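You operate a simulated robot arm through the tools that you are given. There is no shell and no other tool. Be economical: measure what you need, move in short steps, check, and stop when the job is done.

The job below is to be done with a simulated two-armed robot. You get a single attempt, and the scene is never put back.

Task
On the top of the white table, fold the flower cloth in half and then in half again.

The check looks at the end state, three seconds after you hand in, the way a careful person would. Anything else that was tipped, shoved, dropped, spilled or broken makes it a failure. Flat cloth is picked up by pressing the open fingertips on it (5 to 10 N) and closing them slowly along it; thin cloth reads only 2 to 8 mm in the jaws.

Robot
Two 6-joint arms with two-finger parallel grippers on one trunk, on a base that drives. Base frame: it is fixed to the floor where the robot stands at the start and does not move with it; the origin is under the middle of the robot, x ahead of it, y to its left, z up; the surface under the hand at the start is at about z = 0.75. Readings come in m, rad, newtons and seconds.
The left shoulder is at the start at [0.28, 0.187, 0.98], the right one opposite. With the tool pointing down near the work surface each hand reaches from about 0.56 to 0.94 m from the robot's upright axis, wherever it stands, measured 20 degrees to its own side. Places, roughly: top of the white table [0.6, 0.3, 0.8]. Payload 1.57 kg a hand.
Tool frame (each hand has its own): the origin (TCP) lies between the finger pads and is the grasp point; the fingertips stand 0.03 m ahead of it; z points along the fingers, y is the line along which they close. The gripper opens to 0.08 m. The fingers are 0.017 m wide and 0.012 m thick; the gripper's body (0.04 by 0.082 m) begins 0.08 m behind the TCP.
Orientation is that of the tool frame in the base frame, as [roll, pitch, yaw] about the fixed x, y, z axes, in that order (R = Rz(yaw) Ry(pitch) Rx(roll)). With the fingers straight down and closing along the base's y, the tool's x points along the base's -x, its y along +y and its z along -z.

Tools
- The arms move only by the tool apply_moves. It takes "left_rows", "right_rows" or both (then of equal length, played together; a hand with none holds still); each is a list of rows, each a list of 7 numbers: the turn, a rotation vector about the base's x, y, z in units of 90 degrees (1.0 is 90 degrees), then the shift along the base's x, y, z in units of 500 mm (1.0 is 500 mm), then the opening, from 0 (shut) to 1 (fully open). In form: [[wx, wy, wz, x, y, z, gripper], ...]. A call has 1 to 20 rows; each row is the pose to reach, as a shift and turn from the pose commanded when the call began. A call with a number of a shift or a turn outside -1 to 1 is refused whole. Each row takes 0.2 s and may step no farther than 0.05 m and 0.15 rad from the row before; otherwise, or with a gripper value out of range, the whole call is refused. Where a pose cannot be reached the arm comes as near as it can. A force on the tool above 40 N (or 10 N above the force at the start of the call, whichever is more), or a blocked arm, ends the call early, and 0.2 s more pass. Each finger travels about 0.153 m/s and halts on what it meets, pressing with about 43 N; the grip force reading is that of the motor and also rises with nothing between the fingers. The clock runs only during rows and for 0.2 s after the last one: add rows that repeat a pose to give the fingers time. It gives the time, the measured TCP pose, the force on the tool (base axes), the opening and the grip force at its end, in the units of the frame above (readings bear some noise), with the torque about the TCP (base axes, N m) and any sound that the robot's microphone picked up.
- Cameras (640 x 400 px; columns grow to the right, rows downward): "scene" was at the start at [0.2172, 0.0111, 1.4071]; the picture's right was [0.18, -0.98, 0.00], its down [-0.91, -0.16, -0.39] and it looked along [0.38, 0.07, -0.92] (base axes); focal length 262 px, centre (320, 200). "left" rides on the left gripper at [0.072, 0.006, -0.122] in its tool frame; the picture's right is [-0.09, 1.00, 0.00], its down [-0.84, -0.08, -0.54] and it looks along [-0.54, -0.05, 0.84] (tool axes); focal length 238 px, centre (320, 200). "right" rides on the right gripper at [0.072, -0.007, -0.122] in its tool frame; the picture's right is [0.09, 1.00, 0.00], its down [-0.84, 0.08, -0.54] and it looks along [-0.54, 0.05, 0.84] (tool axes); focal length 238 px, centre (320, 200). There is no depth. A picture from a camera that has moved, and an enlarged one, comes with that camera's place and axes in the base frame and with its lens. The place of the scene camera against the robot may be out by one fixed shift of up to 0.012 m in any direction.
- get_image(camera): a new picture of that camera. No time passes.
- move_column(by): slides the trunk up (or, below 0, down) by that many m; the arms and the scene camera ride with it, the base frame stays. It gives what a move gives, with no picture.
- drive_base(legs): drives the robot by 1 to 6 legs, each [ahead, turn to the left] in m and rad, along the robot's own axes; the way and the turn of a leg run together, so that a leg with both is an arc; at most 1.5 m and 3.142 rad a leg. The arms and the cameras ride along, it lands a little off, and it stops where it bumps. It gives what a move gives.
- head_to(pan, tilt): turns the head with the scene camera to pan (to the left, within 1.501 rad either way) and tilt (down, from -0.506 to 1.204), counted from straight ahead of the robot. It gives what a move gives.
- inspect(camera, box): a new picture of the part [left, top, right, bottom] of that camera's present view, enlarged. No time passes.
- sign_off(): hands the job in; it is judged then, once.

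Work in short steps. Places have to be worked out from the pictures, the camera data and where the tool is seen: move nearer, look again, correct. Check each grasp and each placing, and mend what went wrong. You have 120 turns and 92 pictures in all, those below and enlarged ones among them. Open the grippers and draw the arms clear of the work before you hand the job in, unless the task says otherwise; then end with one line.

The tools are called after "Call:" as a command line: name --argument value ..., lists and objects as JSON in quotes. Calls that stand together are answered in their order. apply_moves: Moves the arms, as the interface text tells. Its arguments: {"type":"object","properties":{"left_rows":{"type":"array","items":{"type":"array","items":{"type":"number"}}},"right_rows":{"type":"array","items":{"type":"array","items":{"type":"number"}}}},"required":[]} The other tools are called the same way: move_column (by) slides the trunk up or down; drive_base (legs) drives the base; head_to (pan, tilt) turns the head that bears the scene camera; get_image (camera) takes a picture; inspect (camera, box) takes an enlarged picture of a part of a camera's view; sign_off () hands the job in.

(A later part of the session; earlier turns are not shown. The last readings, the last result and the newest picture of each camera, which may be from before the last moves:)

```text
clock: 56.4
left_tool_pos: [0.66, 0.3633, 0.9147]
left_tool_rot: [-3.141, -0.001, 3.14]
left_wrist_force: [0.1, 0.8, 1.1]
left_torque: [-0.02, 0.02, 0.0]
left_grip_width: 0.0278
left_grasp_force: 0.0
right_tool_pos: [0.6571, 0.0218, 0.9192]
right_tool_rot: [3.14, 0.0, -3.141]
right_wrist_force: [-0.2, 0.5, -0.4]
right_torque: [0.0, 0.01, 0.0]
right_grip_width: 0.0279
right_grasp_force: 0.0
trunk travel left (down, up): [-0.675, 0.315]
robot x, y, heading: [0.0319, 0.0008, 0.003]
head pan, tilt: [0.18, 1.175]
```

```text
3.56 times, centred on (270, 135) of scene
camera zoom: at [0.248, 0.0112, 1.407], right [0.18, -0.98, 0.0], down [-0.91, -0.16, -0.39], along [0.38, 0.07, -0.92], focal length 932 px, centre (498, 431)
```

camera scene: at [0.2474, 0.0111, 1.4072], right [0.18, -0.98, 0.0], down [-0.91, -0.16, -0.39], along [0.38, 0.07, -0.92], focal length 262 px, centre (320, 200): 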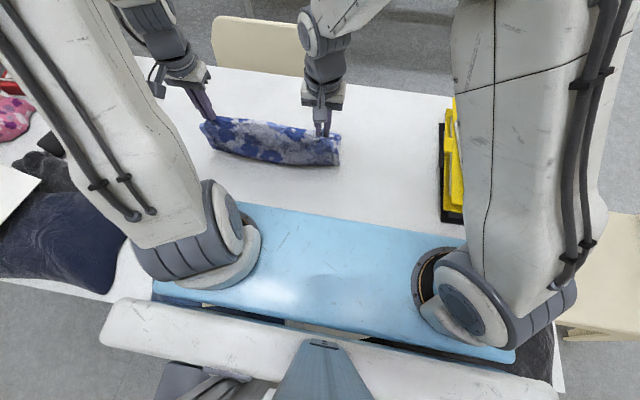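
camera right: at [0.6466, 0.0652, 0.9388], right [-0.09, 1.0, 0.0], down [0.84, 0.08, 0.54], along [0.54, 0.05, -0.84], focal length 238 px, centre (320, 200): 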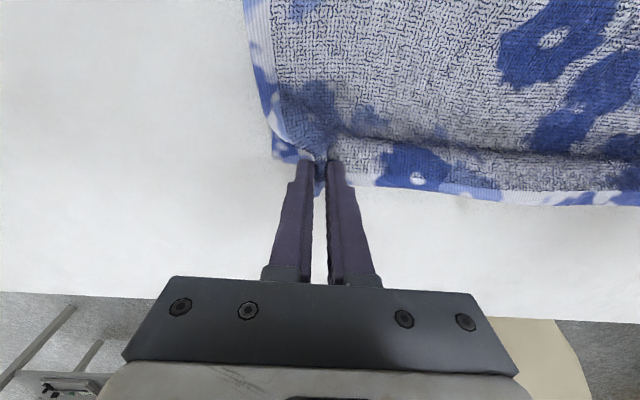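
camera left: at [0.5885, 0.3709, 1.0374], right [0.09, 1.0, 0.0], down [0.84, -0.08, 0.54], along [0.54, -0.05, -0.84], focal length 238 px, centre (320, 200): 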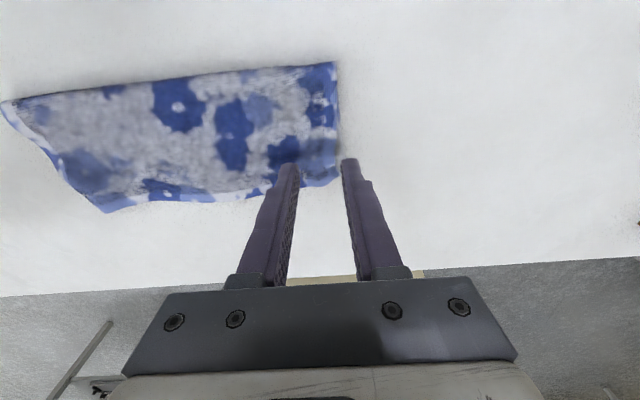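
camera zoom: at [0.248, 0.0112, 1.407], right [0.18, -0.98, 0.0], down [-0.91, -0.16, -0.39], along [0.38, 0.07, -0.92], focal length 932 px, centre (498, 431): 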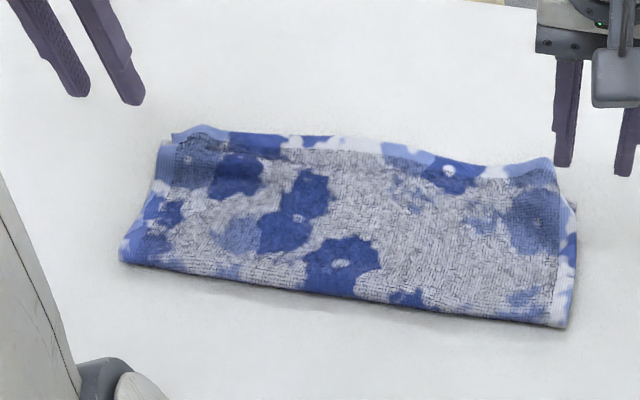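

The first fold is clean and flat (x 0.605–0.742, y 0.03–0.385). For the second fold I use the same trick: the left hand grips the middle of the right end, closing along x. I clear the right arm and bring the left over, yawed −90°.

Call:
apply_moves --left_rows '[[0, 0, -0.083, 0, 0, 0, 0.56], [0, 0, -0.167, 0, 0, 0, 0.56], [0, 0, -0.25, 0, 0, 0, 0.56], [0, 0, -0.333, 0, 0, 0, 0.56], [0, 0, -0.417, 0.002, -0.053, -0.01, 0.56], [0, 0, -0.5, 0.004, -0.107, -0.02, 0.56], [0, 0, -0.583, 0.006, -0.16, -0.03, 0.56], [0, 0, -0.667, 0.008, -0.214, -0.04, 0.56], [0, 0, -0.75, 0.01, -0.268, -0.05, 0.56], [0, 0, -0.833, 0.012, -0.321, -0.06, 0.56], [0, 0, -0.917, 0.014, -0.375, -0.07, 0.56], [0, 0, -1.0, 0.016, -0.428, -0.08, 0.56], [0, 0, -1.0, 0.018, -0.482, -0.09, 0.56], [0, 0, -1.0, 0.02, -0.535, -0.1, 0.56], [0, 0, -1.0, 0.022, -0.59, -0.11, 0.56], [0, 0, -1.0, 0.024, -0.642, -0.11, 0.56]]' --right_rows '[[0, 0, 0, 0, -0.05, 0.05, 0.35], [0, 0, 0, -0.03, -0.12, 0.1, 0.35], [0, 0, 0, -0.06, -0.2, 0.12, 0.35], [0, 0, 0, -0.09, -0.28, 0.12, 0.35], [0, 0, 0, -0.12, -0.36, 0.12, 0.35], [0, 0, 0, -0.15, -0.44, 0.12, 0.35], [0, 0, 0, -0.18, -0.51, 0.12, 0.35], [0, 0, 0, -0.2, -0.54, 0.12, 0.35], [0, 0, 0, -0.2, -0.54, 0.12, 0.35], [0, 0, 0, -0.2, -0.54, 0.12, 0.35], [0, 0, 0, -0.2, -0.54, 0.12, 0.35], [0, 0, 0, -0.2, -0.54, 0.12, 0.35], [0, 0, 0, -0.2, -0.54, 0.12, 0.35], [0, 0, 0, -0.2, -0.54, 0.12, 0.35], [0, 0, 0, -0.2, -0.54, 0.12, 0.35], [0, 0, 0, -0.2, -0.54, 0.12, 0.35]]'

Call:
get_image --camera "left"

Call:
get_image --camera "scene"

```text
clock: 59.8
left_tool_pos: [0.6718, 0.0391, 0.8617]
left_tool_rot: [-3.141, -0.001, 1.571]
left_wrist_force: [0.0, 0.1, 0.6]
left_torque: [0.02, -0.03, -0.01]
left_grip_width: 0.0447
left_grasp_force: 0.1
right_tool_pos: [0.5581, -0.2462, 0.9751]
right_tool_rot: [3.139, 0.0, 3.139]
right_wrist_force: [-0.4, 0.1, 0.0]
right_torque: [0.0, -0.01, -0.02]
right_grip_width: 0.028
right_grasp_force: 0.0
trunk travel left (down, up): [-0.675, 0.315]
robot x, y, heading: [0.0299, 0.0028, 0.001]
head pan, tilt: [0.18, 1.175]
```

```text
30 pictures are left
camera left: at [0.6791, 0.1123, 0.9832], right [1.0, -0.09, 0.0], down [-0.08, -0.84, 0.54], along [-0.05, -0.54, -0.84], focal length 238 px, centre (320, 200)
```

left: 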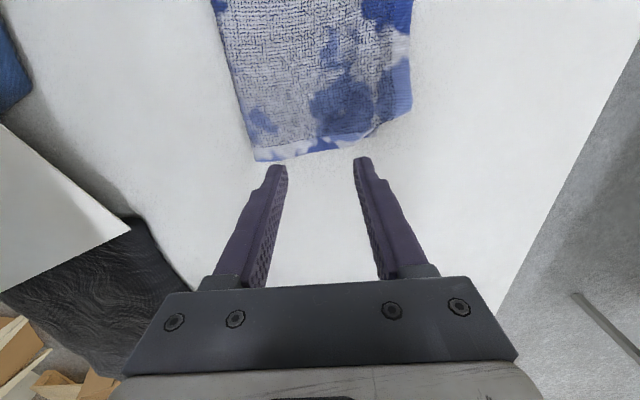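

```text
29 pictures are left
camera scene: at [0.2474, 0.0111, 1.4071], right [0.18, -0.98, 0.0], down [-0.91, -0.16, -0.39], along [0.38, 0.07, -0.92], focal length 262 px, centre (320, 200)
```

scene: 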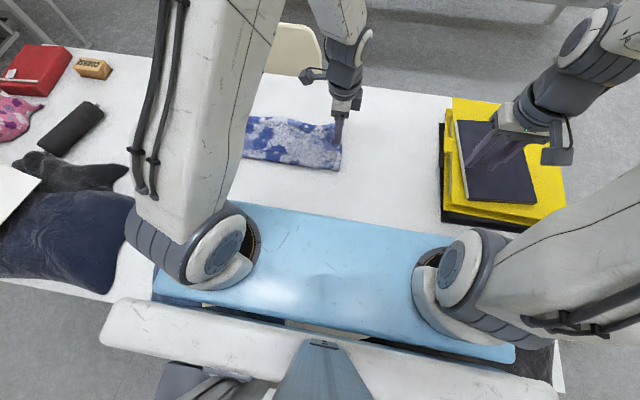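

The right edge is at y about 0.03 at mid-width. I place the grip at y 0.045 and descend to near contact.

Call:
apply_moves --left_rows '[[0, 0, 0, 0.006, 0.01, -0.04, 0.56], [0, 0, 0, 0.006, 0.01, -0.09, 0.56], [0, 0, 0, 0.006, 0.01, -0.125, 0.56], [0, 0, 0, 0.006, 0.01, -0.14, 0.56], [0, 0, 0, 0.006, 0.01, -0.148, 0.56]]'

```text
clock: 61.0
left_tool_pos: [0.6729, 0.0445, 0.7875]
left_tool_rot: [-3.14, 0.001, 1.571]
left_wrist_force: [0.6, 0.4, 1.7]
left_torque: [-0.02, 0.0, 0.0]
left_grip_width: 0.0445
left_grasp_force: 0.1
right_tool_pos: [0.559, -0.2466, 0.9748]
right_tool_rot: [3.14, 0.0, -3.141]
right_wrist_force: [-0.2, -0.3, -0.2]
right_torque: [0.03, 0.05, 0.01]
right_grip_width: 0.028
right_grasp_force: 0.0
trunk travel left (down, up): [-0.675, 0.315]
robot x, y, heading: [0.031, -0.0008, 0.004]
head pan, tilt: [0.18, 1.175]
```

Contact has begun at 0.7875. I press about 3 mm more to catch both layers and close slowly.

Call:
apply_moves --left_rows '[[0, 0, 0, 0, 0, -0.004, 0.56], [0, 0, 0, 0, 0, -0.006, 0.56], [0, 0, 0, 0, 0, -0.006, 0.5], [0, 0, 0, 0, 0, -0.006, 0.44], [0, 0, 0, 0, 0, -0.006, 0.38], [0, 0, 0, 0, 0, -0.006, 0.32], [0, 0, 0, 0, 0, -0.006, 0.26], [0, 0, 0, 0, 0, -0.006, 0.2], [0, 0, 0, 0, 0, -0.006, 0.14], [0, 0, 0, 0, 0, -0.006, 0.08], [0, 0, 0, 0, 0, -0.006, 0], [0, 0, 0, 0, 0, -0.006, 0], [0, 0, 0, 0, 0, -0.006, 0]]'

Call:
get_image --camera "left"

```text
clock: 63.8
left_tool_pos: [0.6734, 0.0442, 0.7867]
left_tool_rot: [3.141, 0.002, 1.572]
left_wrist_force: [4.5, 0.0, 22.5]
left_torque: [0.01, -0.11, 0.04]
left_grip_width: 0.0075
left_grasp_force: 26.8
right_tool_pos: [0.5583, -0.2468, 0.9748]
right_tool_rot: [3.14, 0.0, -3.141]
right_wrist_force: [-1.1, 0.2, 0.5]
right_torque: [0.0, -0.02, -0.01]
right_grip_width: 0.0281
right_grasp_force: 0.0
trunk travel left (down, up): [-0.675, 0.315]
robot x, y, heading: [0.0292, 0.0024, -0.0]
head pan, tilt: [0.18, 1.175]
```

```text
28 pictures are left
camera left: at [0.6801, 0.1183, 0.9068], right [1.0, -0.09, 0.0], down [-0.08, -0.84, 0.54], along [-0.05, -0.54, -0.84], focal length 238 px, centre (320, 200)
```

left: 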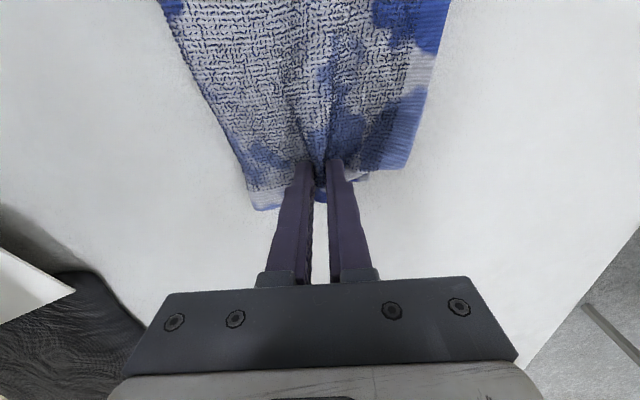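

Gripped at 7.5 mm. I lift a few centimetres and check whether both layers came.

Call:
apply_moves --left_rows '[[0, 0, 0, 0, 0, 0.03, 0], [0, 0, 0, 0, 0.01, 0.07, 0], [0, 0, 0, 0, 0.02, 0.11, 0], [0, 0, 0, 0, 0.04, 0.15, 0], [0, 0, 0, 0, 0.06, 0.19, 0]]'

Call:
get_image --camera "left"

Call:
inspect --camera "scene" --box '[220, 60, 400, 180]'

Call:
get_image --camera "right"

```text
clock: 65.0
left_tool_pos: [0.6727, 0.0755, 0.8798]
left_tool_rot: [-3.141, -0.001, 1.569]
left_wrist_force: [0.2, 0.8, -0.1]
left_torque: [0.05, 0.07, 0.01]
left_grip_width: 0.0069
left_grasp_force: 26.5
right_tool_pos: [0.559, -0.247, 0.975]
right_tool_rot: [3.14, 0.0, -3.14]
right_wrist_force: [-0.2, -0.9, 0.1]
right_torque: [0.0, -0.01, 0.02]
right_grip_width: 0.0281
right_grasp_force: 0.1
trunk travel left (down, up): [-0.675, 0.315]
robot x, y, heading: [0.0319, 0.0018, 0.0]
head pan, tilt: [0.18, 1.175]
```

```text
27 pictures are left
camera left: at [0.6801, 0.1482, 1.0014], right [1.0, -0.09, 0.0], down [-0.08, -0.84, 0.54], along [-0.05, -0.54, -0.84], focal length 238 px, centre (320, 200)
```

left: 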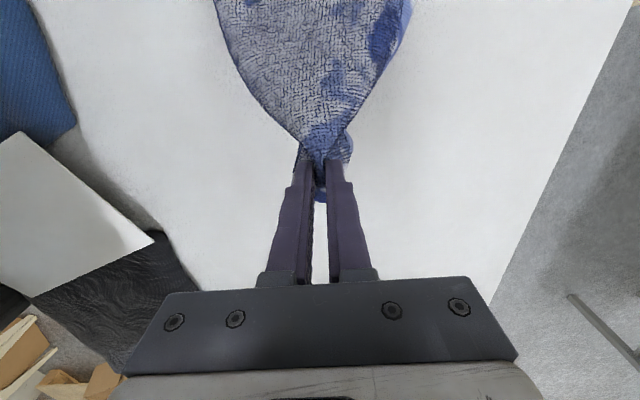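

```text
3.33 times, centred on (310, 120) of scene
camera zoom: at [0.2475, 0.0109, 1.4071], right [0.18, -0.98, 0.0], down [-0.91, -0.16, -0.39], along [0.38, 0.07, -0.92], focal length 874 px, centre (353, 467)
```

zoom: 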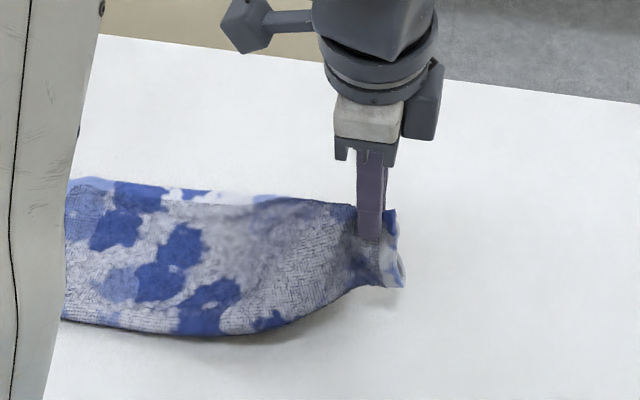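

```text
25 pictures are left
camera right: at [0.4865, -0.2548, 1.0971], right [-0.09, 1.0, 0.0], down [0.84, 0.08, 0.54], along [0.54, 0.05, -0.84], focal length 238 px, centre (320, 200)
```

right: 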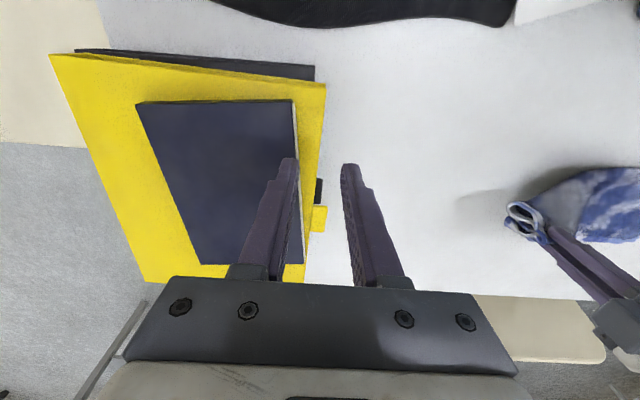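

Both layers are in the jaws. I lift until the cloth hangs vertically.

Call:
apply_moves --left_rows '[[0, 0, 0, 0, 0.02, 0.04, 0], [0, 0, 0, 0, 0.04, 0.08, 0], [0, 0, 0, 0, 0.06, 0.12, 0], [0, 0, 0, 0, 0.08, 0.16, 0], [0, 0, 0, 0, 0.1, 0.2, 0], [0, 0, 0, 0, 0.11, 0.24, 0], [0, 0, 0, 0, 0.12, 0.28, 0], [0, 0, 0, 0, 0.13, 0.32, 0], [0, 0, 0, 0, 0.13, 0.36, 0], [0, 0, 0, 0, 0.13, 0.4, 0], [0, 0, 0, 0, 0.13, 0.44, 0], [0, 0, 0, 0, 0.13, 0.48, 0], [0, 0, 0, 0, 0.13, 0.51, 0], [0, 0, 0, 0, 0.13, 0.54, 0], [0, 0, 0, 0, 0.13, 0.54, 0]]'

Call:
get_image --camera "scene"

Call:
get_image --camera "right"

```text
clock: 68.2
left_tool_pos: [0.6741, 0.1403, 1.1503]
left_tool_rot: [-3.141, 0.0, 1.57]
left_wrist_force: [-0.3, 0.2, -0.7]
left_torque: [-0.02, 0.03, 0.02]
left_grip_width: 0.0069
left_grasp_force: 26.8
right_tool_pos: [0.559, -0.2471, 0.9746]
right_tool_rot: [3.139, 0.0, -3.141]
right_wrist_force: [1.2, 0.1, 0.5]
right_torque: [0.02, -0.02, -0.02]
right_grip_width: 0.028
right_grasp_force: 0.1
trunk travel left (down, up): [-0.675, 0.315]
robot x, y, heading: [0.0289, 0.0042, 0.002]
head pan, tilt: [0.18, 1.175]
```

```text
24 pictures are left
camera scene: at [0.2474, 0.011, 1.4071], right [0.18, -0.98, 0.0], down [-0.91, -0.16, -0.39], along [0.38, 0.07, -0.92], focal length 262 px, centre (320, 200)
```

scene: 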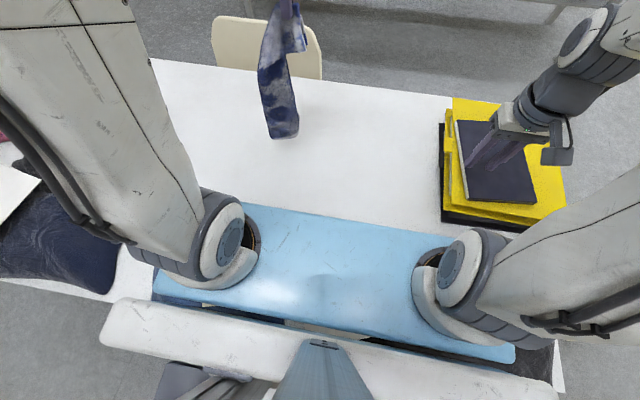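

```text
23 pictures are left
camera right: at [0.4864, -0.2547, 1.0972], right [-0.09, 1.0, 0.0], down [0.84, 0.08, 0.54], along [0.54, 0.05, -0.84], focal length 238 px, centre (320, 200)
```

right: 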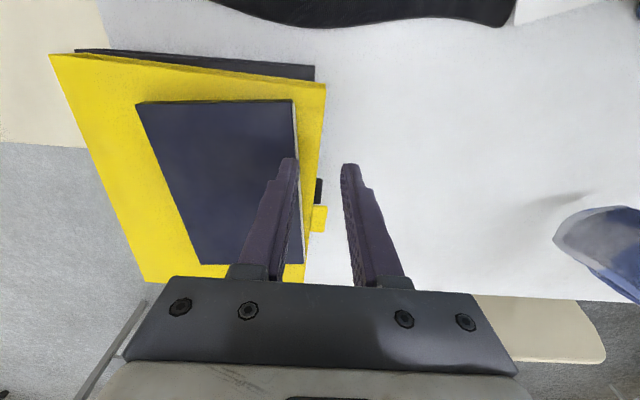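

Zoom on the hanging cloth to check its state before lowering.

Call:
inspect --camera "scene" --box '[200, 0, 360, 150]'

Call:
get_image --camera "left"

```text
2.67 times, centred on (280, 75) of scene
camera zoom: at [0.2474, 0.011, 1.4071], right [0.18, -0.98, 0.0], down [-0.91, -0.16, -0.39], along [0.38, 0.07, -0.92], focal length 699 px, centre (427, 533)
```

zoom: 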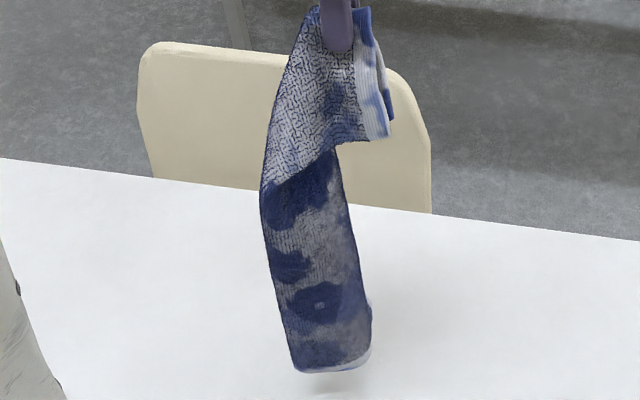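

```text
21 pictures are left
camera left: at [0.681, 0.2143, 1.2721], right [1.0, -0.09, 0.0], down [-0.08, -0.84, 0.54], along [-0.05, -0.54, -0.84], focal length 238 px, centre (320, 200)
```

left: 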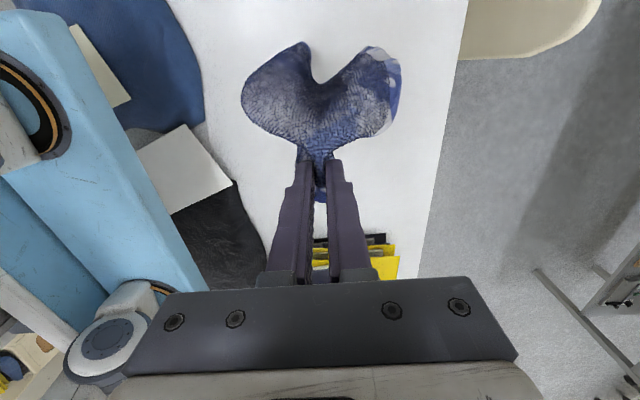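

The layers hang together with the sides cupped slightly. I lower slowly on a diagonal toward +y to lay the lower half down.

Call:
apply_moves --left_rows '[[0, 0, 0, 0, 0, -0.02, 0], [0, 0, 0, 0, 0.005, -0.04, 0], [0, 0, 0, 0, 0.02, -0.06, 0], [0, 0, 0, 0, 0.04, -0.08, 0], [0, 0, 0, 0, 0.06, -0.1, 0], [0, 0, 0, 0, 0.08, -0.12, 0], [0, 0, 0, 0, 0.1, -0.14, 0], [0, 0, 0, 0, 0.125, -0.165, 0], [0, 0, 0, 0, 0.15, -0.19, 0], [0, 0, 0, 0, 0.175, -0.215, 0], [0, 0, 0, 0, 0.2, -0.24, 0], [0, 0, 0, 0, 0.225, -0.265, 0], [0, 0, 0, 0, 0.25, -0.29, 0], [0, 0, 0, 0, 0.275, -0.315, 0], [0, 0, 0, 0, 0.3, -0.335, 0], [0, 0, 0, 0, 0.32, -0.355, 0]]'

Call:
get_image --camera "left"

Call:
inspect --camera "scene" --box '[200, 40, 380, 180]'

```text
clock: 71.6
left_tool_pos: [0.6747, 0.3008, 0.9718]
left_tool_rot: [3.141, 0.001, 1.572]
left_wrist_force: [0.3, 0.4, 0.1]
left_torque: [-0.03, 0.03, 0.01]
left_grip_width: 0.0074
left_grasp_force: 26.7
right_tool_pos: [0.5587, -0.246, 0.9736]
right_tool_rot: [3.14, 0.001, 3.141]
right_wrist_force: [0.4, 0.2, 0.2]
right_torque: [0.0, -0.02, 0.01]
right_grip_width: 0.0281
right_grasp_force: 0.1
trunk travel left (down, up): [-0.675, 0.315]
robot x, y, heading: [0.0304, 0.003, -0.005]
head pan, tilt: [0.18, 1.175]
```

```text
20 pictures are left
camera left: at [0.6807, 0.3739, 1.0934], right [1.0, -0.09, 0.0], down [-0.08, -0.84, 0.54], along [-0.05, -0.54, -0.84], focal length 238 px, centre (320, 200)
```

left: 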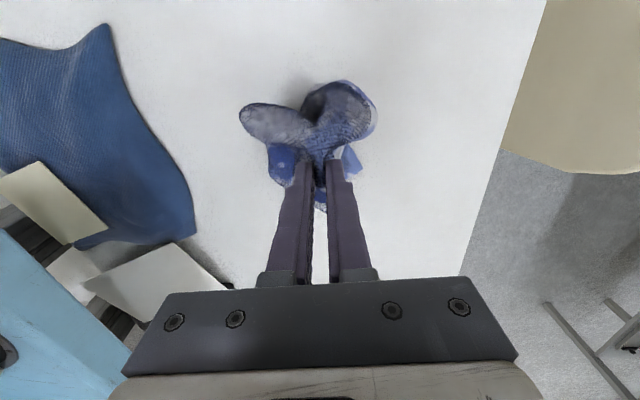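

```text
2.86 times, centred on (290, 110) of scene
camera zoom: at [0.2473, 0.011, 1.4072], right [0.18, -0.98, 0.0], down [-0.91, -0.16, -0.39], along [0.38, 0.07, -0.92], focal length 749 px, centre (406, 457)
```

zoom: 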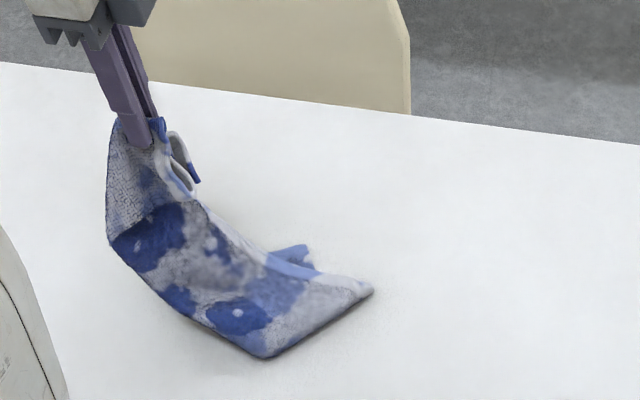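

The lower half came down twisted, since one-point hanging lets it turn. I'll re-lay the cloth lengthwise along x, where I can then use the two-handed method side by side. I lift to hanging, turn the hand back to neutral yaw and move to (0.54, 0.06).

Call:
apply_moves --left_rows '[[0, 0, 0, 0, 0, 0.08, 0], [0, 0, 0, 0, 0, 0.16, 0], [0, 0, 0, 0, 0, 0.24, 0], [0, 0, 0, 0, 0, 0.32, 0], [0, 0, 0, 0, 0, 0.38, 0], [0, 0, 0.08, -0.02, -0.04, 0.416, 0], [0, 0, 0.16, -0.04, -0.08, 0.416, 0], [0, 0, 0.24, -0.06, -0.12, 0.416, 0], [0, 0, 0.32, -0.085, -0.16, 0.416, 0], [0, 0, 0.4, -0.11, -0.2, 0.416, 0], [0, 0, 0.48, -0.135, -0.24, 0.416, 0], [0, 0, 0.56, -0.16, -0.28, 0.416, 0], [0, 0, 0.64, -0.18, -0.32, 0.416, 0], [0, 0, 0.72, -0.2, -0.36, 0.416, 0], [0, 0, 0.8, -0.22, -0.4, 0.416, 0], [0, 0, 0.88, -0.24, -0.44, 0.416, 0], [0, 0, 0.96, -0.26, -0.47, 0.416, 0], [0, 0, 1.0, -0.27, -0.48, 0.416, 0], [0, 0, 1.0, -0.27, -0.48, 0.416, 0], [0, 0, 1.0, -0.27, -0.48, 0.416, 0]]'

Call:
get_image --camera "scene"

```text
clock: 75.8
left_tool_pos: [0.5384, 0.0606, 1.1799]
left_tool_rot: [3.141, -0.002, -3.14]
left_wrist_force: [-0.1, 0.5, -0.8]
left_torque: [0.01, 0.01, -0.14]
left_grip_width: 0.0067
left_grasp_force: 26.2
right_tool_pos: [0.5585, -0.2462, 0.9746]
right_tool_rot: [3.14, 0.0, 3.141]
right_wrist_force: [-0.5, -0.6, 0.5]
right_torque: [0.0, -0.01, -0.01]
right_grip_width: 0.0279
right_grasp_force: 0.0
trunk travel left (down, up): [-0.675, 0.315]
robot x, y, heading: [0.0311, 0.0038, 0.001]
head pan, tilt: [0.18, 1.175]
```

```text
18 pictures are left
camera scene: at [0.2474, 0.011, 1.4071], right [0.18, -0.98, 0.0], down [-0.91, -0.16, -0.39], along [0.38, 0.07, -0.92], focal length 262 px, centre (320, 200)
```

scene: 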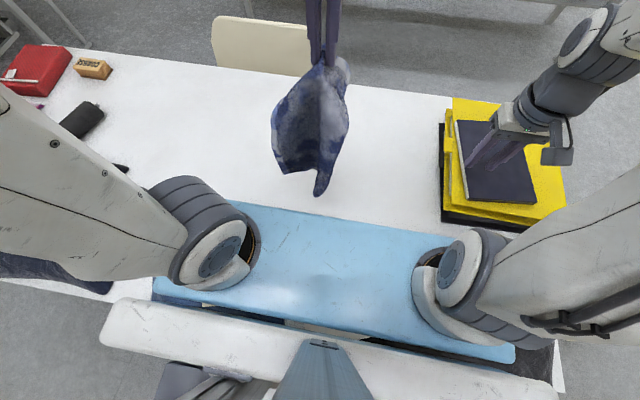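

Now the cloth faces the robot. I lay it out moving away (+x) while lowering, with the lower end trailing near the robot.

Call:
apply_moves --left_rows '[[0, 0, 0, 0.0, 0, -0.07, 0], [0, 0, 0, 0.04, 0, -0.1, 0], [0, 0, 0, 0.08, 0, -0.13, 0], [0, 0, 0, 0.12, 0, -0.165, 0], [0, 0, 0, 0.16, 0, -0.2, 0], [0, 0, 0, 0.2, 0, -0.24, 0], [0, 0, 0, 0.24, 0, -0.28, 0], [0, 0, 0, 0.28, 0, -0.32, 0], [0, 0, 0, 0.32, 0, -0.36, 0], [0, 0, 0, 0.36, 0, -0.4, 0], [0, 0, 0, 0.4, 0, -0.44, 0], [0, 0, 0, 0.44, 0, -0.485, 0], [0, 0, 0, 0.48, 0, -0.53, 0], [0, 0, 0, 0.52, 0, -0.575, 0], [0, 0, 0, 0.555, 0, -0.62, 0], [0, 0, 0, 0.59, 0, -0.665, 0], [0, 0, 0, 0.62, 0, -0.705, 0], [0, 0, 0, 0.645, 0, -0.74, 0], [0, 0, 0, 0.66, 0, -0.765, 0], [0, 0, 0, 0.67, 0, -0.775, 0]]'

Call:
get_image --camera "scene"

```text
clock: 80.0
left_tool_pos: [0.8739, 0.0609, 0.7935]
left_tool_rot: [-3.141, 0.0, -3.141]
left_wrist_force: [-1.9, 0.5, 4.8]
left_torque: [-0.03, 0.07, -0.12]
left_grip_width: 0.0066
left_grasp_force: 26.4
right_tool_pos: [0.5582, -0.2468, 0.9744]
right_tool_rot: [3.141, 0.0, -3.14]
right_wrist_force: [-0.9, -0.5, 0.4]
right_torque: [0.01, -0.01, -0.01]
right_grip_width: 0.0281
right_grasp_force: 0.2
trunk travel left (down, up): [-0.675, 0.315]
robot x, y, heading: [0.0294, 0.0036, 0.001]
head pan, tilt: [0.18, 1.175]
```

```text
17 pictures are left
camera scene: at [0.2471, 0.011, 1.4073], right [0.18, -0.98, 0.0], down [-0.91, -0.16, -0.39], along [0.38, 0.07, -0.92], focal length 262 px, centre (320, 200)
```

scene: 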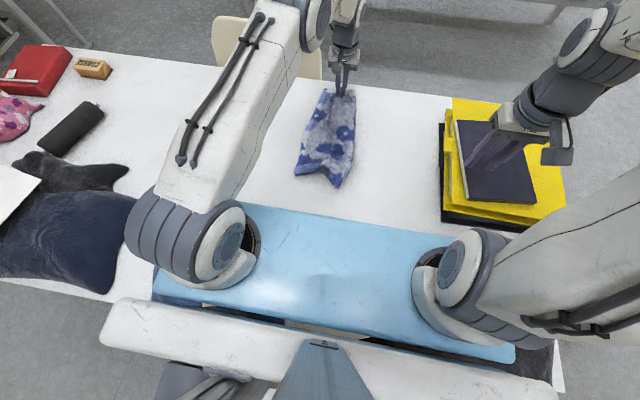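

It is laid out straight. I release, retract the left hand, and inspect the result closely.

Call:
apply_moves --left_rows '[[0, 0, 0, 0, 0, 0.0, 0.15], [0, 0, 0, 0, 0, 0.0, 0.3], [0, 0, 0, 0, 0, 0.0, 0.5], [0, 0, 0, 0, 0, 0.06, 0.5], [0, 0, 0, 0, 0.02, 0.14, 0.5], [0, 0, 0, -0.04, 0.1, 0.2, 0.5], [0, 0, 0, -0.08, 0.18, 0.24, 0.5], [0, 0, 0, -0.12, 0.27, 0.26, 0.5], [0, 0, 0, -0.16, 0.36, 0.26, 0.5]]'

Call:
inspect --camera "scene" --box '[250, 70, 410, 200]'

```text
refused: row 6 steps farther than a row can; nothing moved
```

```text
3.08 times, centred on (330, 135) of scene
camera zoom: at [0.2471, 0.011, 1.4073], right [0.18, -0.98, 0.0], down [-0.91, -0.16, -0.39], along [0.38, 0.07, -0.92], focal length 807 px, centre (289, 400)
```

zoom: 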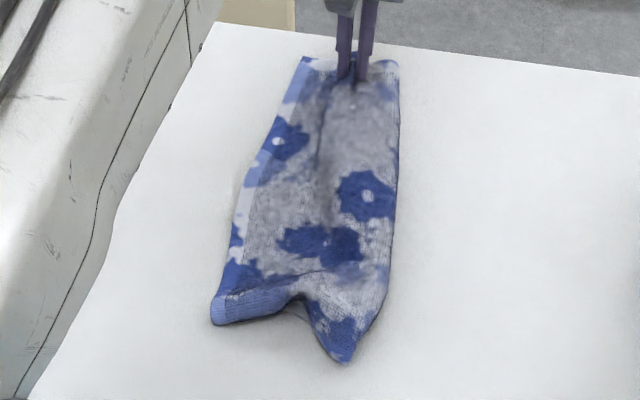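

The cloth is straight, with only a wrinkle at the near end. That end's corners are at about (0.571,0.145) and (0.553,0.014). I'll grip both of them two-handed, so I release and bring both hands round, yawed outward and closing along x.

Call:
apply_moves --left_rows '[[0, 0, 0, 0, 0, 0, 0.15], [0, 0, 0, 0, 0, 0, 0.3], [0, 0, 0, 0, 0, 0, 0.5], [0, 0, 0, 0, 0, 0.06, 0.5], [0, 0, 0, 0, 0, 0.13, 0.5], [0, 0, 0, 0, 0, 0.2, 0.5], [0, 0, -0.083, -0.046, 0.0165, 0.2, 0.5], [0, 0, -0.167, -0.091, 0.033, 0.2, 0.5], [0, 0, -0.25, -0.137, 0.05, 0.2, 0.5], [0, 0, -0.333, -0.183, 0.066, 0.2, 0.5], [0, 0, -0.417, -0.228, 0.082, 0.2, 0.5], [0, 0, -0.5, -0.274, 0.1, 0.2, 0.5], [0, 0, -0.583, -0.32, 0.115, 0.2, 0.5], [0, 0, -0.667, -0.365, 0.132, 0.2, 0.5], [0, 0, -0.75, -0.411, 0.148, 0.2, 0.5], [0, 0, -0.833, -0.457, 0.165, 0.2, 0.5], [0, 0, -0.917, -0.502, 0.18, 0.2, 0.5], [0, 0, -1.0, -0.548, 0.198, 0.2, 0.5]]' --right_rows '[[0, 0, 0, 0, 0, 0, 0.5], [0, 0, 0, 0, 0, 0, 0.5], [0, 0, 0, 0, 0, 0, 0.5], [0, 0, 0, 0, 0, 0, 0.5], [0, 0, 0, 0, 0, 0, 0.5], [0, 0, 0, 0, 0, 0, 0.5], [0, 0, 0.083, 0.004, 0.031, -0.012, 0.5], [0, 0, 0.167, 0.007, 0.062, -0.025, 0.5], [0, 0, 0.25, 0.011, 0.093, -0.037, 0.5], [0, 0, 0.333, 0.015, 0.124, -0.05, 0.5], [0, 0, 0.417, 0.018, 0.155, -0.062, 0.5], [0, 0, 0.5, 0.022, 0.186, -0.075, 0.5], [0, 0, 0.583, 0.026, 0.217, -0.087, 0.5], [0, 0, 0.667, 0.029, 0.248, -0.1, 0.5], [0, 0, 0.75, 0.033, 0.279, -0.112, 0.5], [0, 0, 0.833, 0.037, 0.31, -0.125, 0.5], [0, 0, 0.917, 0.04, 0.341, -0.137, 0.5], [0, 0, 1.0, 0.044, 0.372, -0.15, 0.5]]'

Call:
get_image --camera "left"

```text
clock: 83.8
left_tool_pos: [0.599, 0.1599, 0.8937]
left_tool_rot: [-3.141, -0.003, 1.57]
left_wrist_force: [-0.4, 0.1, 0.7]
left_torque: [0.03, 0.03, 0.01]
left_grip_width: 0.0398
left_grasp_force: 0.1
right_tool_pos: [0.5813, -0.061, 0.9018]
right_tool_rot: [3.138, 0.0, -1.569]
right_wrist_force: [-0.3, -0.5, -0.4]
right_torque: [0.06, 0.01, 0.0]
right_grip_width: 0.0398
right_grasp_force: 0.1
trunk travel left (down, up): [-0.675, 0.315]
robot x, y, heading: [0.0287, -0.0002, -0.0]
head pan, tilt: [0.18, 1.175]
```

```text
15 pictures are left
camera left: at [0.6066, 0.233, 1.0148], right [1.0, -0.09, 0.0], down [-0.08, -0.84, 0.54], along [-0.05, -0.54, -0.84], focal length 238 px, centre (320, 200)
```

left: 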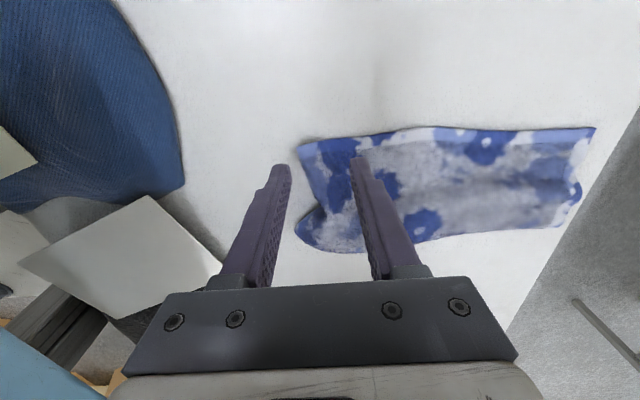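

Near-end corners confirmed at (0.575,0.142) and (0.554,0.010). I bring the hands to (0.605,0.122) and (0.592,0.032), hovering just above the cloth.

Call:
apply_moves --left_rows '[[0, 0, 0, 0.004, -0.02, -0.04, 0.4], [0, 0, 0, 0.008, -0.04, -0.08, 0.35], [0, 0, 0, 0.012, -0.06, -0.12, 0.35], [0, 0, 0, 0.012, -0.076, -0.15, 0.35], [0, 0, 0, 0.012, -0.076, -0.18, 0.35], [0, 0, 0, 0.012, -0.076, -0.19, 0.35]]' --right_rows '[[0, 0, 0, 0.005, 0.04, -0.04, 0.4], [0, 0, 0, 0.01, 0.08, -0.08, 0.35], [0, 0, 0, 0.015, 0.12, -0.12, 0.35], [0, 0, 0, 0.02, 0.16, -0.15, 0.35], [0, 0, 0, 0.022, 0.186, -0.19, 0.35], [0, 0, 0, 0.022, 0.186, -0.206, 0.35]]'

Call:
get_image --camera "left"

```text
clock: 85.2
left_tool_pos: [0.6053, 0.1214, 0.7987]
left_tool_rot: [-3.14, -0.001, 1.572]
left_wrist_force: [0.2, -0.4, 0.3]
left_torque: [0.03, 0.0, 0.0]
left_grip_width: 0.0279
left_grasp_force: 0.1
right_tool_pos: [0.5931, 0.0334, 0.7964]
right_tool_rot: [3.141, 0.0, -1.57]
right_wrist_force: [0.1, -0.3, 0.2]
right_torque: [0.0, 0.01, 0.01]
right_grip_width: 0.0279
right_grasp_force: 0.1
trunk travel left (down, up): [-0.675, 0.315]
robot x, y, heading: [0.0291, 0.0023, -0.004]
head pan, tilt: [0.18, 1.175]
```

```text
14 pictures are left
camera left: at [0.6124, 0.1938, 0.92], right [1.0, -0.09, 0.0], down [-0.08, -0.84, 0.54], along [-0.05, -0.54, -0.84], focal length 238 px, centre (320, 200)
```

left: 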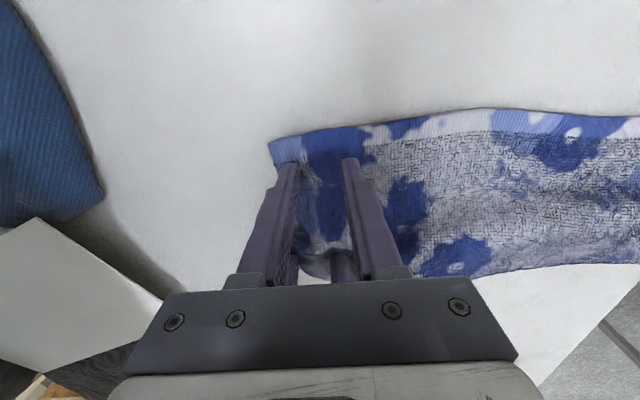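

Placement looks good. I lower to contact in small steps.

Call:
apply_moves --left_rows '[[0, 0, 0, 0, 0, -0.01, 0.35], [0, 0, 0, 0, 0, -0.018, 0.35], [0, 0, 0, 0, 0, -0.023, 0.35], [0, 0, 0, 0, 0, -0.026, 0.35]]' --right_rows '[[0, 0, 0, 0, 0, -0.008, 0.35], [0, 0, 0, 0, 0, -0.014, 0.35], [0, 0, 0, 0, 0, -0.018, 0.35], [0, 0, 0, 0, 0, -0.021, 0.35]]'

```text
clock: 86.2
left_tool_pos: [0.6046, 0.1212, 0.7851]
left_tool_rot: [3.139, 0.001, 1.572]
left_wrist_force: [-0.1, 0.9, 7.1]
left_torque: [0.04, 0.18, 0.0]
left_grip_width: 0.0278
left_grasp_force: 0.1
right_tool_pos: [0.5919, 0.0325, 0.7876]
right_tool_rot: [-3.14, -0.001, -1.569]
right_wrist_force: [0.3, 1.2, 12.7]
right_torque: [0.05, -0.02, -0.03]
right_grip_width: 0.0278
right_grasp_force: 0.2
trunk travel left (down, up): [-0.675, 0.315]
robot x, y, heading: [0.0304, 0.0027, 0.003]
head pan, tilt: [0.18, 1.175]
```

Contact is 7 N left and 13 N right. I press the left about 1.5 mm more so both layers are caught, then close slowly.

Call:
apply_moves --left_rows '[[0, 0, 0, 0, 0, -0.003, 0.35], [0, 0, 0, 0, 0, -0.004, 0.31], [0, 0, 0, 0, 0, -0.004, 0.27], [0, 0, 0, 0, 0, -0.004, 0.23], [0, 0, 0, 0, 0, -0.004, 0.19], [0, 0, 0, 0, 0, -0.004, 0.15], [0, 0, 0, 0, 0, -0.004, 0.1], [0, 0, 0, 0, 0, -0.004, 0.05], [0, 0, 0, 0, 0, -0.004, 0], [0, 0, 0, 0, 0, -0.004, 0], [0, 0, 0, 0, 0, -0.004, 0]]' --right_rows '[[0, 0, 0, 0, 0, -0.001, 0.35], [0, 0, 0, 0, 0, -0.002, 0.31], [0, 0, 0, 0, 0, -0.002, 0.27], [0, 0, 0, 0, 0, -0.002, 0.23], [0, 0, 0, 0, 0, -0.002, 0.19], [0, 0, 0, 0, 0, -0.002, 0.15], [0, 0, 0, 0, 0, -0.002, 0.1], [0, 0, 0, 0, 0, -0.002, 0.05], [0, 0, 0, 0, 0, -0.002, 0], [0, 0, 0, 0, 0, -0.002, 0], [0, 0, 0, 0, 0, -0.002, 0]]'

```text
clock: 87.8
left_tool_pos: [0.605, 0.123, 0.7838]
left_tool_rot: [3.139, 0.0, 1.572]
left_wrist_force: [-1.2, 2.6, 26.9]
left_torque: [0.14, 0.3, -0.04]
left_grip_width: 0.0101
left_grasp_force: 1.6
right_tool_pos: [0.5918, 0.0341, 0.7875]
right_tool_rot: [-3.14, 0.002, -1.57]
right_wrist_force: [-2.3, -2.2, 19.8]
right_torque: [-0.06, 0.07, -0.02]
right_grip_width: 0.0114
right_grasp_force: 1.8
trunk travel left (down, up): [-0.675, 0.315]
robot x, y, heading: [0.0307, 0.0071, 0.001]
head pan, tilt: [0.18, 1.175]
stopped in row 7 (left hand): the force on the tool passed its limit at 42 N (the readings are from after the stop); the commanded pose is now the measured one
```

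The force limit was tripped as the ridge built up. I ease up 1 mm and finish closing.

Call:
apply_moves --left_rows '[[0, 0, 0, 0, 0, 0.002, 0.12], [0, 0, 0, 0, 0, 0.003, 0.08], [0, 0, 0, 0, 0, 0.004, 0.04], [0, 0, 0, 0, 0, 0.005, 0], [0, 0, 0, 0, 0, 0.005, 0], [0, 0, 0, 0, 0, 0.005, 0]]' --right_rows '[[0, 0, 0, 0, 0, 0.001, 0.13], [0, 0, 0, 0, 0, 0.002, 0.08], [0, 0, 0, 0, 0, 0.003, 0.04], [0, 0, 0, 0, 0, 0.004, 0], [0, 0, 0, 0, 0, 0.004, 0], [0, 0, 0, 0, 0, 0.004, 0]]'

Call:
get_image --camera "right"

```text
clock: 89.2
left_tool_pos: [0.6028, 0.1217, 0.7852]
left_tool_rot: [-3.139, -0.001, 1.57]
left_wrist_force: [-1.3, 1.0, 8.7]
left_torque: [0.01, 0.12, 0.02]
left_grip_width: 0.004
left_grasp_force: 24.8
right_tool_pos: [0.5917, 0.0332, 0.7894]
right_tool_rot: [-3.141, 0.001, -1.57]
right_wrist_force: [-0.2, 2.8, 11.4]
right_torque: [0.1, 0.03, -0.02]
right_grip_width: 0.0066
right_grasp_force: 26.7
trunk travel left (down, up): [-0.675, 0.315]
robot x, y, heading: [0.0304, 0.0027, 0.003]
head pan, tilt: [0.18, 1.175]
```

```text
13 pictures are left
camera right: at [0.5977, -0.0401, 0.9108], right [-1.0, -0.09, 0.0], down [-0.08, 0.84, 0.54], along [-0.05, 0.54, -0.84], focal length 238 px, centre (320, 200)
```

right: 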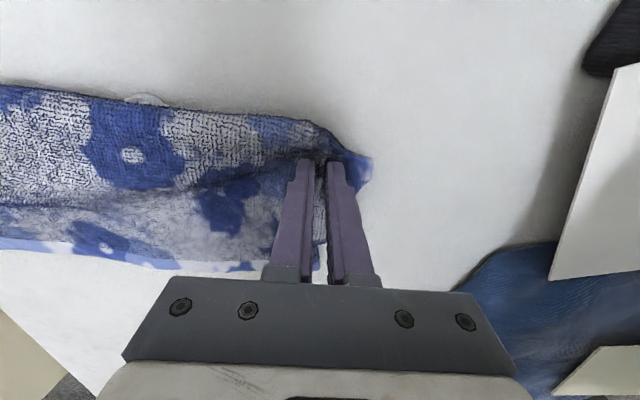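

Both are held (4.0 and 6.6 mm). I lift slowly to full hang and check for both layers.

Call:
apply_moves --left_rows '[[0, 0, 0, 0, 0, 0.03, 0], [0, 0, 0, 0, 0, 0.07, 0], [0, 0, 0, 0.0, 0, 0.115, 0], [0, 0, 0, 0.01, 0, 0.16, 0], [0, 0, 0, 0.02, 0, 0.205, 0], [0, 0, 0, 0.03, 0, 0.25, 0], [0, 0, 0, 0.04, 0, 0.295, 0], [0, 0, 0, 0.05, 0, 0.34, 0], [0, 0, 0, 0.05, 0, 0.385, 0], [0, 0, 0, 0.05, 0, 0.43, 0], [0, 0, 0, 0.05, 0, 0.475, 0], [0, 0, 0, 0.05, 0, 0.52, 0], [0, 0, 0, 0.05, 0, 0.565, 0], [0, 0, 0, 0.05, 0, 0.61, 0], [0, 0, 0, 0.05, 0, 0.655, 0], [0, 0, 0, 0.05, 0, 0.69, 0], [0, 0, 0, 0.05, 0, 0.71, 0], [0, 0, 0, 0.05, 0, 0.71, 0]]' --right_rows '[[0, 0, 0, 0, 0, 0.03, 0], [0, 0, 0, 0, 0, 0.07, 0], [0, 0, 0, 0.0, 0, 0.115, 0], [0, 0, 0, 0.01, 0, 0.16, 0], [0, 0, 0, 0.02, 0, 0.205, 0], [0, 0, 0, 0.03, 0, 0.25, 0], [0, 0, 0, 0.04, 0, 0.295, 0], [0, 0, 0, 0.05, 0, 0.34, 0], [0, 0, 0, 0.06, 0, 0.385, 0], [0, 0, 0, 0.07, 0, 0.43, 0], [0, 0, 0, 0.07, 0, 0.475, 0], [0, 0, 0, 0.07, 0, 0.52, 0], [0, 0, 0, 0.07, 0, 0.565, 0], [0, 0, 0, 0.07, 0, 0.61, 0], [0, 0, 0, 0.07, 0, 0.655, 0], [0, 0, 0, 0.07, 0, 0.69, 0], [0, 0, 0, 0.07, 0, 0.71, 0], [0, 0, 0, 0.07, 0, 0.71, 0]]'

Call:
inspect --camera "scene" --box '[210, 0, 410, 200]'

```text
clock: 93.0
left_tool_pos: [0.6295, 0.1225, 1.1403]
left_tool_rot: [-3.141, -0.001, 1.571]
left_wrist_force: [0.1, -0.3, -1.0]
left_torque: [-0.02, 0.0, -0.02]
left_grip_width: 0.0039
left_grasp_force: 24.9
right_tool_pos: [0.6274, 0.0328, 1.1433]
right_tool_rot: [-3.141, 0.001, -1.57]
right_wrist_force: [-0.5, 0.9, -0.1]
right_torque: [-0.01, 0.02, 0.02]
right_grip_width: 0.0065
right_grasp_force: 25.4
trunk travel left (down, up): [-0.675, 0.315]
robot x, y, heading: [0.0296, 0.0011, 0.002]
head pan, tilt: [0.18, 1.175]
```

```text
2.00 times, centred on (310, 100) of scene
camera zoom: at [0.2473, 0.0111, 1.4072], right [0.18, -0.98, 0.0], down [-0.91, -0.16, -0.39], along [0.38, 0.07, -0.92], focal length 524 px, centre (340, 400)
```

zoom: 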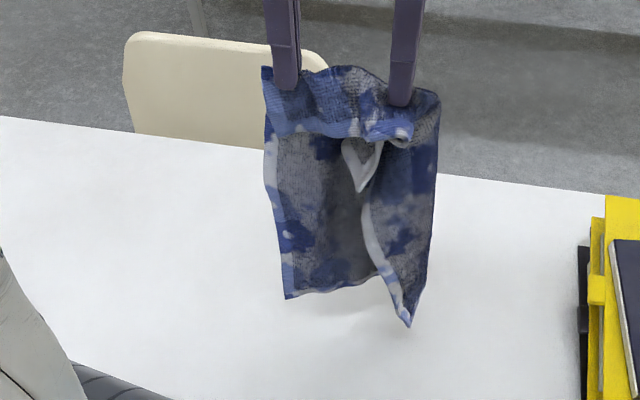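

The left jaw holds only one layer; the other layer's free corner has dropped toward the robot. If I lay the cloth away from me, the loose layer ends up on top and can be pulled back into place while the right hand keeps its grip.

Call:
apply_moves --left_rows '[[0, 0, 0, -0.06, 0, 0.03, 0], [0, 0, 0, -0.12, 0, 0.04, 0], [0, 0, 0, -0.18, 0, 0.04, 0], [0, 0, 0, -0.2, 0, 0.02, 0], [0, 0, 0, -0.18, 0, -0.03, 0], [0, 0, 0, -0.14, 0, -0.08, 0], [0, 0, 0, -0.1, 0, -0.12, 0], [0, 0, 0, -0.055, 0, -0.165, 0], [0, 0, 0, -0.01, 0, -0.21, 0], [0, 0, 0, 0.035, 0, -0.255, 0], [0, 0, 0, 0.08, 0, -0.3, 0], [0, 0, 0, 0.125, 0, -0.345, 0], [0, 0, 0, 0.17, 0, -0.39, 0], [0, 0, 0, 0.215, 0, -0.435, 0], [0, 0, 0, 0.26, 0, -0.48, 0], [0, 0, 0, 0.305, 0, -0.525, 0], [0, 0, 0, 0.35, 0, -0.57, 0], [0, 0, 0, 0.39, 0, -0.61, 0], [0, 0, 0, 0.42, 0, -0.645, 0], [0, 0, 0, 0.44, 0, -0.675, 0]]' --right_rows '[[0, 0, 0, -0.06, 0, 0.03, 0], [0, 0, 0, -0.12, 0, 0.04, 0], [0, 0, 0, -0.18, 0, 0.04, 0], [0, 0, 0, -0.2, 0, 0.02, 0], [0, 0, 0, -0.18, 0, -0.03, 0], [0, 0, 0, -0.14, 0, -0.08, 0], [0, 0, 0, -0.1, 0, -0.12, 0], [0, 0, 0, -0.055, 0, -0.165, 0], [0, 0, 0, -0.01, 0, -0.21, 0], [0, 0, 0, 0.035, 0, -0.255, 0], [0, 0, 0, 0.08, 0, -0.3, 0], [0, 0, 0, 0.125, 0, -0.345, 0], [0, 0, 0, 0.17, 0, -0.39, 0], [0, 0, 0, 0.215, 0, -0.435, 0], [0, 0, 0, 0.26, 0, -0.48, 0], [0, 0, 0, 0.305, 0, -0.525, 0], [0, 0, 0, 0.35, 0, -0.57, 0], [0, 0, 0, 0.39, 0, -0.61, 0], [0, 0, 0, 0.42, 0, -0.645, 0], [0, 0, 0, 0.44, 0, -0.675, 0]]'

Call:
inspect --camera "scene" --box '[240, 60, 420, 200]'

```text
clock: 97.2
left_tool_pos: [0.8488, 0.1224, 0.8026]
left_tool_rot: [-3.14, -0.001, 1.57]
left_wrist_force: [0.3, -0.1, 0.8]
left_torque: [-0.04, 0.01, 0.01]
left_grip_width: 0.0039
left_grasp_force: 24.6
right_tool_pos: [0.8474, 0.0334, 0.8048]
right_tool_rot: [-3.142, -0.001, -1.572]
right_wrist_force: [-0.7, -0.1, 1.9]
right_torque: [0.01, 0.02, -0.02]
right_grip_width: 0.0061
right_grasp_force: 26.3
trunk travel left (down, up): [-0.675, 0.315]
robot x, y, heading: [0.0288, 0.001, 0.003]
head pan, tilt: [0.18, 1.175]
```

```text
2.86 times, centred on (330, 130) of scene
camera zoom: at [0.2471, 0.0111, 1.4073], right [0.18, -0.98, 0.0], down [-0.91, -0.16, -0.39], along [0.38, 0.07, -0.92], focal length 749 px, centre (291, 400)
```

zoom: 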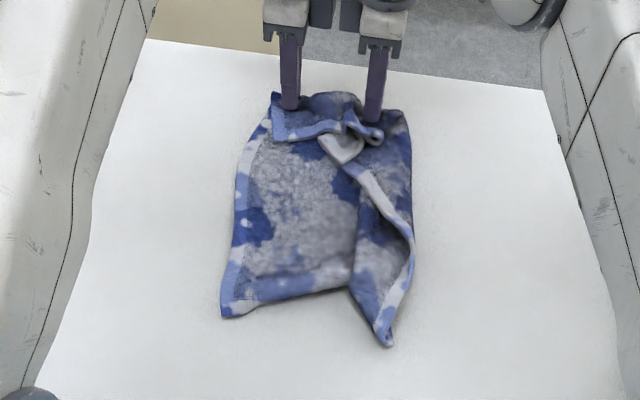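

Now the loose layer lies on top, folded rightward; its near free corner is at about (0.585,−0.02) and belongs at (0.583,0.14). I release both hands, retreat the left, and bring the right over that near corner.

Call:
apply_moves --left_rows '[[0, 0, 0, 0, 0, 0, 0.15], [0, 0, 0, 0, 0, 0, 0.3], [0, 0, 0, 0, 0, 0, 0.4], [0, 0, 0, 0, 0, 0.07, 0.4], [0, 0, 0, 0, 0, 0.14, 0.4], [0, 0, 0, 0, 0, 0.2, 0.4], [0, 0, 0, -0.05, 0.075, 0.22, 0.4], [0, 0, 0, -0.1, 0.15, 0.24, 0.4], [0, 0, 0, -0.15, 0.225, 0.26, 0.4], [0, 0, 0, -0.2, 0.3, 0.26, 0.4], [0, 0, 0, -0.25, 0.375, 0.26, 0.4], [0, 0, 0, -0.3, 0.45, 0.26, 0.4], [0, 0, 0, -0.35, 0.525, 0.26, 0.4], [0, 0, 0, -0.4, 0.6, 0.26, 0.4], [0, 0, 0, -0.4, 0.6, 0.26, 0.4], [0, 0, 0, -0.4, 0.6, 0.26, 0.4], [0, 0, 0, -0.4, 0.6, 0.26, 0.4]]' --right_rows '[[0, 0, 0, 0, 0, 0, 0.15], [0, 0, 0, 0, 0, 0, 0.3], [0, 0, 0, 0, 0, 0, 0.4], [0, 0, 0, 0, 0, 0.07, 0.4], [0, 0, 0, 0, 0, 0.14, 0.4], [0, 0, 0, 0, 0, 0.2, 0.4], [0, 0, 0, -0.06, -0.01, 0.2, 0.4], [0, 0, 0, -0.12, -0.02, 0.2, 0.4], [0, 0, 0, -0.18, -0.03, 0.2, 0.4], [0, 0, 0, -0.24, -0.045, 0.2, 0.4], [0, 0, 0, -0.3, -0.06, 0.2, 0.4], [0, 0, 0, -0.36, -0.07, 0.2, 0.4], [0, 0, 0, -0.42, -0.08, 0.2, 0.4], [0, 0, 0, -0.48, -0.092, 0.2, 0.4], [0, 0, 0, -0.48, -0.092, 0.13, 0.4], [0, 0, 0, -0.48, -0.092, 0.06, 0.4], [0, 0, 0, -0.48, -0.092, 0.03, 0.4]]'

Call:
get_image --camera "right"

```text
clock: 100.8
left_tool_pos: [0.6491, 0.4232, 0.9323]
left_tool_rot: [-3.14, -0.002, 1.571]
left_wrist_force: [-0.2, -0.6, -1.0]
left_torque: [0.02, -0.02, 0.01]
left_grip_width: 0.0322
left_grasp_force: 0.1
right_tool_pos: [0.6077, -0.0132, 0.819]
right_tool_rot: [3.14, 0.0, -1.573]
right_wrist_force: [-1.0, -0.2, 0.0]
right_torque: [-0.01, 0.02, -0.02]
right_grip_width: 0.0319
right_grasp_force: 0.0
trunk travel left (down, up): [-0.675, 0.315]
robot x, y, heading: [0.0323, 0.0021, 0.0]
head pan, tilt: [0.18, 1.175]
```

```text
10 pictures are left
camera right: at [0.6128, -0.0859, 0.9424], right [-1.0, -0.09, 0.0], down [-0.08, 0.84, 0.54], along [-0.05, 0.54, -0.84], focal length 238 px, centre (320, 200)
```

right: 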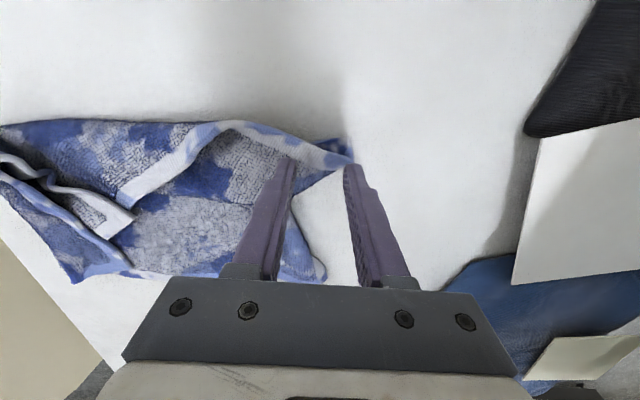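

C1 is at (0.578,−0.006), with its hem strip running under both fingertips at y about −0.005. I shift 8 mm, press and close.

Call:
apply_moves --right_rows '[[0, 0, 0, -0.01, 0.016, -0.03, 0.4], [0, 0, 0, -0.01, 0.016, -0.06, 0.4], [0, 0, 0, -0.01, 0.016, -0.07, 0.4], [0, 0, 0, -0.01, 0.016, -0.074, 0.4], [0, 0, 0, -0.01, 0.016, -0.074, 0.35], [0, 0, 0, -0.01, 0.016, -0.074, 0.3], [0, 0, 0, -0.01, 0.016, -0.074, 0.25], [0, 0, 0, -0.01, 0.016, -0.073, 0.2], [0, 0, 0, -0.01, 0.016, -0.072, 0.15], [0, 0, 0, -0.01, 0.016, -0.072, 0.1], [0, 0, 0, -0.01, 0.016, -0.072, 0.05], [0, 0, 0, -0.01, 0.016, -0.072, 0], [0, 0, 0, -0.01, 0.016, -0.072, 0], [0, 0, 0, -0.01, 0.016, -0.072, 0]]'

```text
clock: 103.8
left_tool_pos: [0.6491, 0.4239, 0.9338]
left_tool_rot: [-3.14, -0.001, 1.57]
left_wrist_force: [0.6, 1.0, 0.0]
left_torque: [0.04, 0.0, -0.02]
left_grip_width: 0.0323
left_grasp_force: 0.0
right_tool_pos: [0.6017, -0.0055, 0.7849]
right_tool_rot: [3.14, -0.001, -1.573]
right_wrist_force: [2.3, 0.6, 13.9]
right_torque: [0.0, -0.2, -0.02]
right_grip_width: 0.0078
right_grasp_force: 26.8
trunk travel left (down, up): [-0.675, 0.315]
robot x, y, heading: [0.0291, 0.0015, -0.002]
head pan, tilt: [0.18, 1.175]
```

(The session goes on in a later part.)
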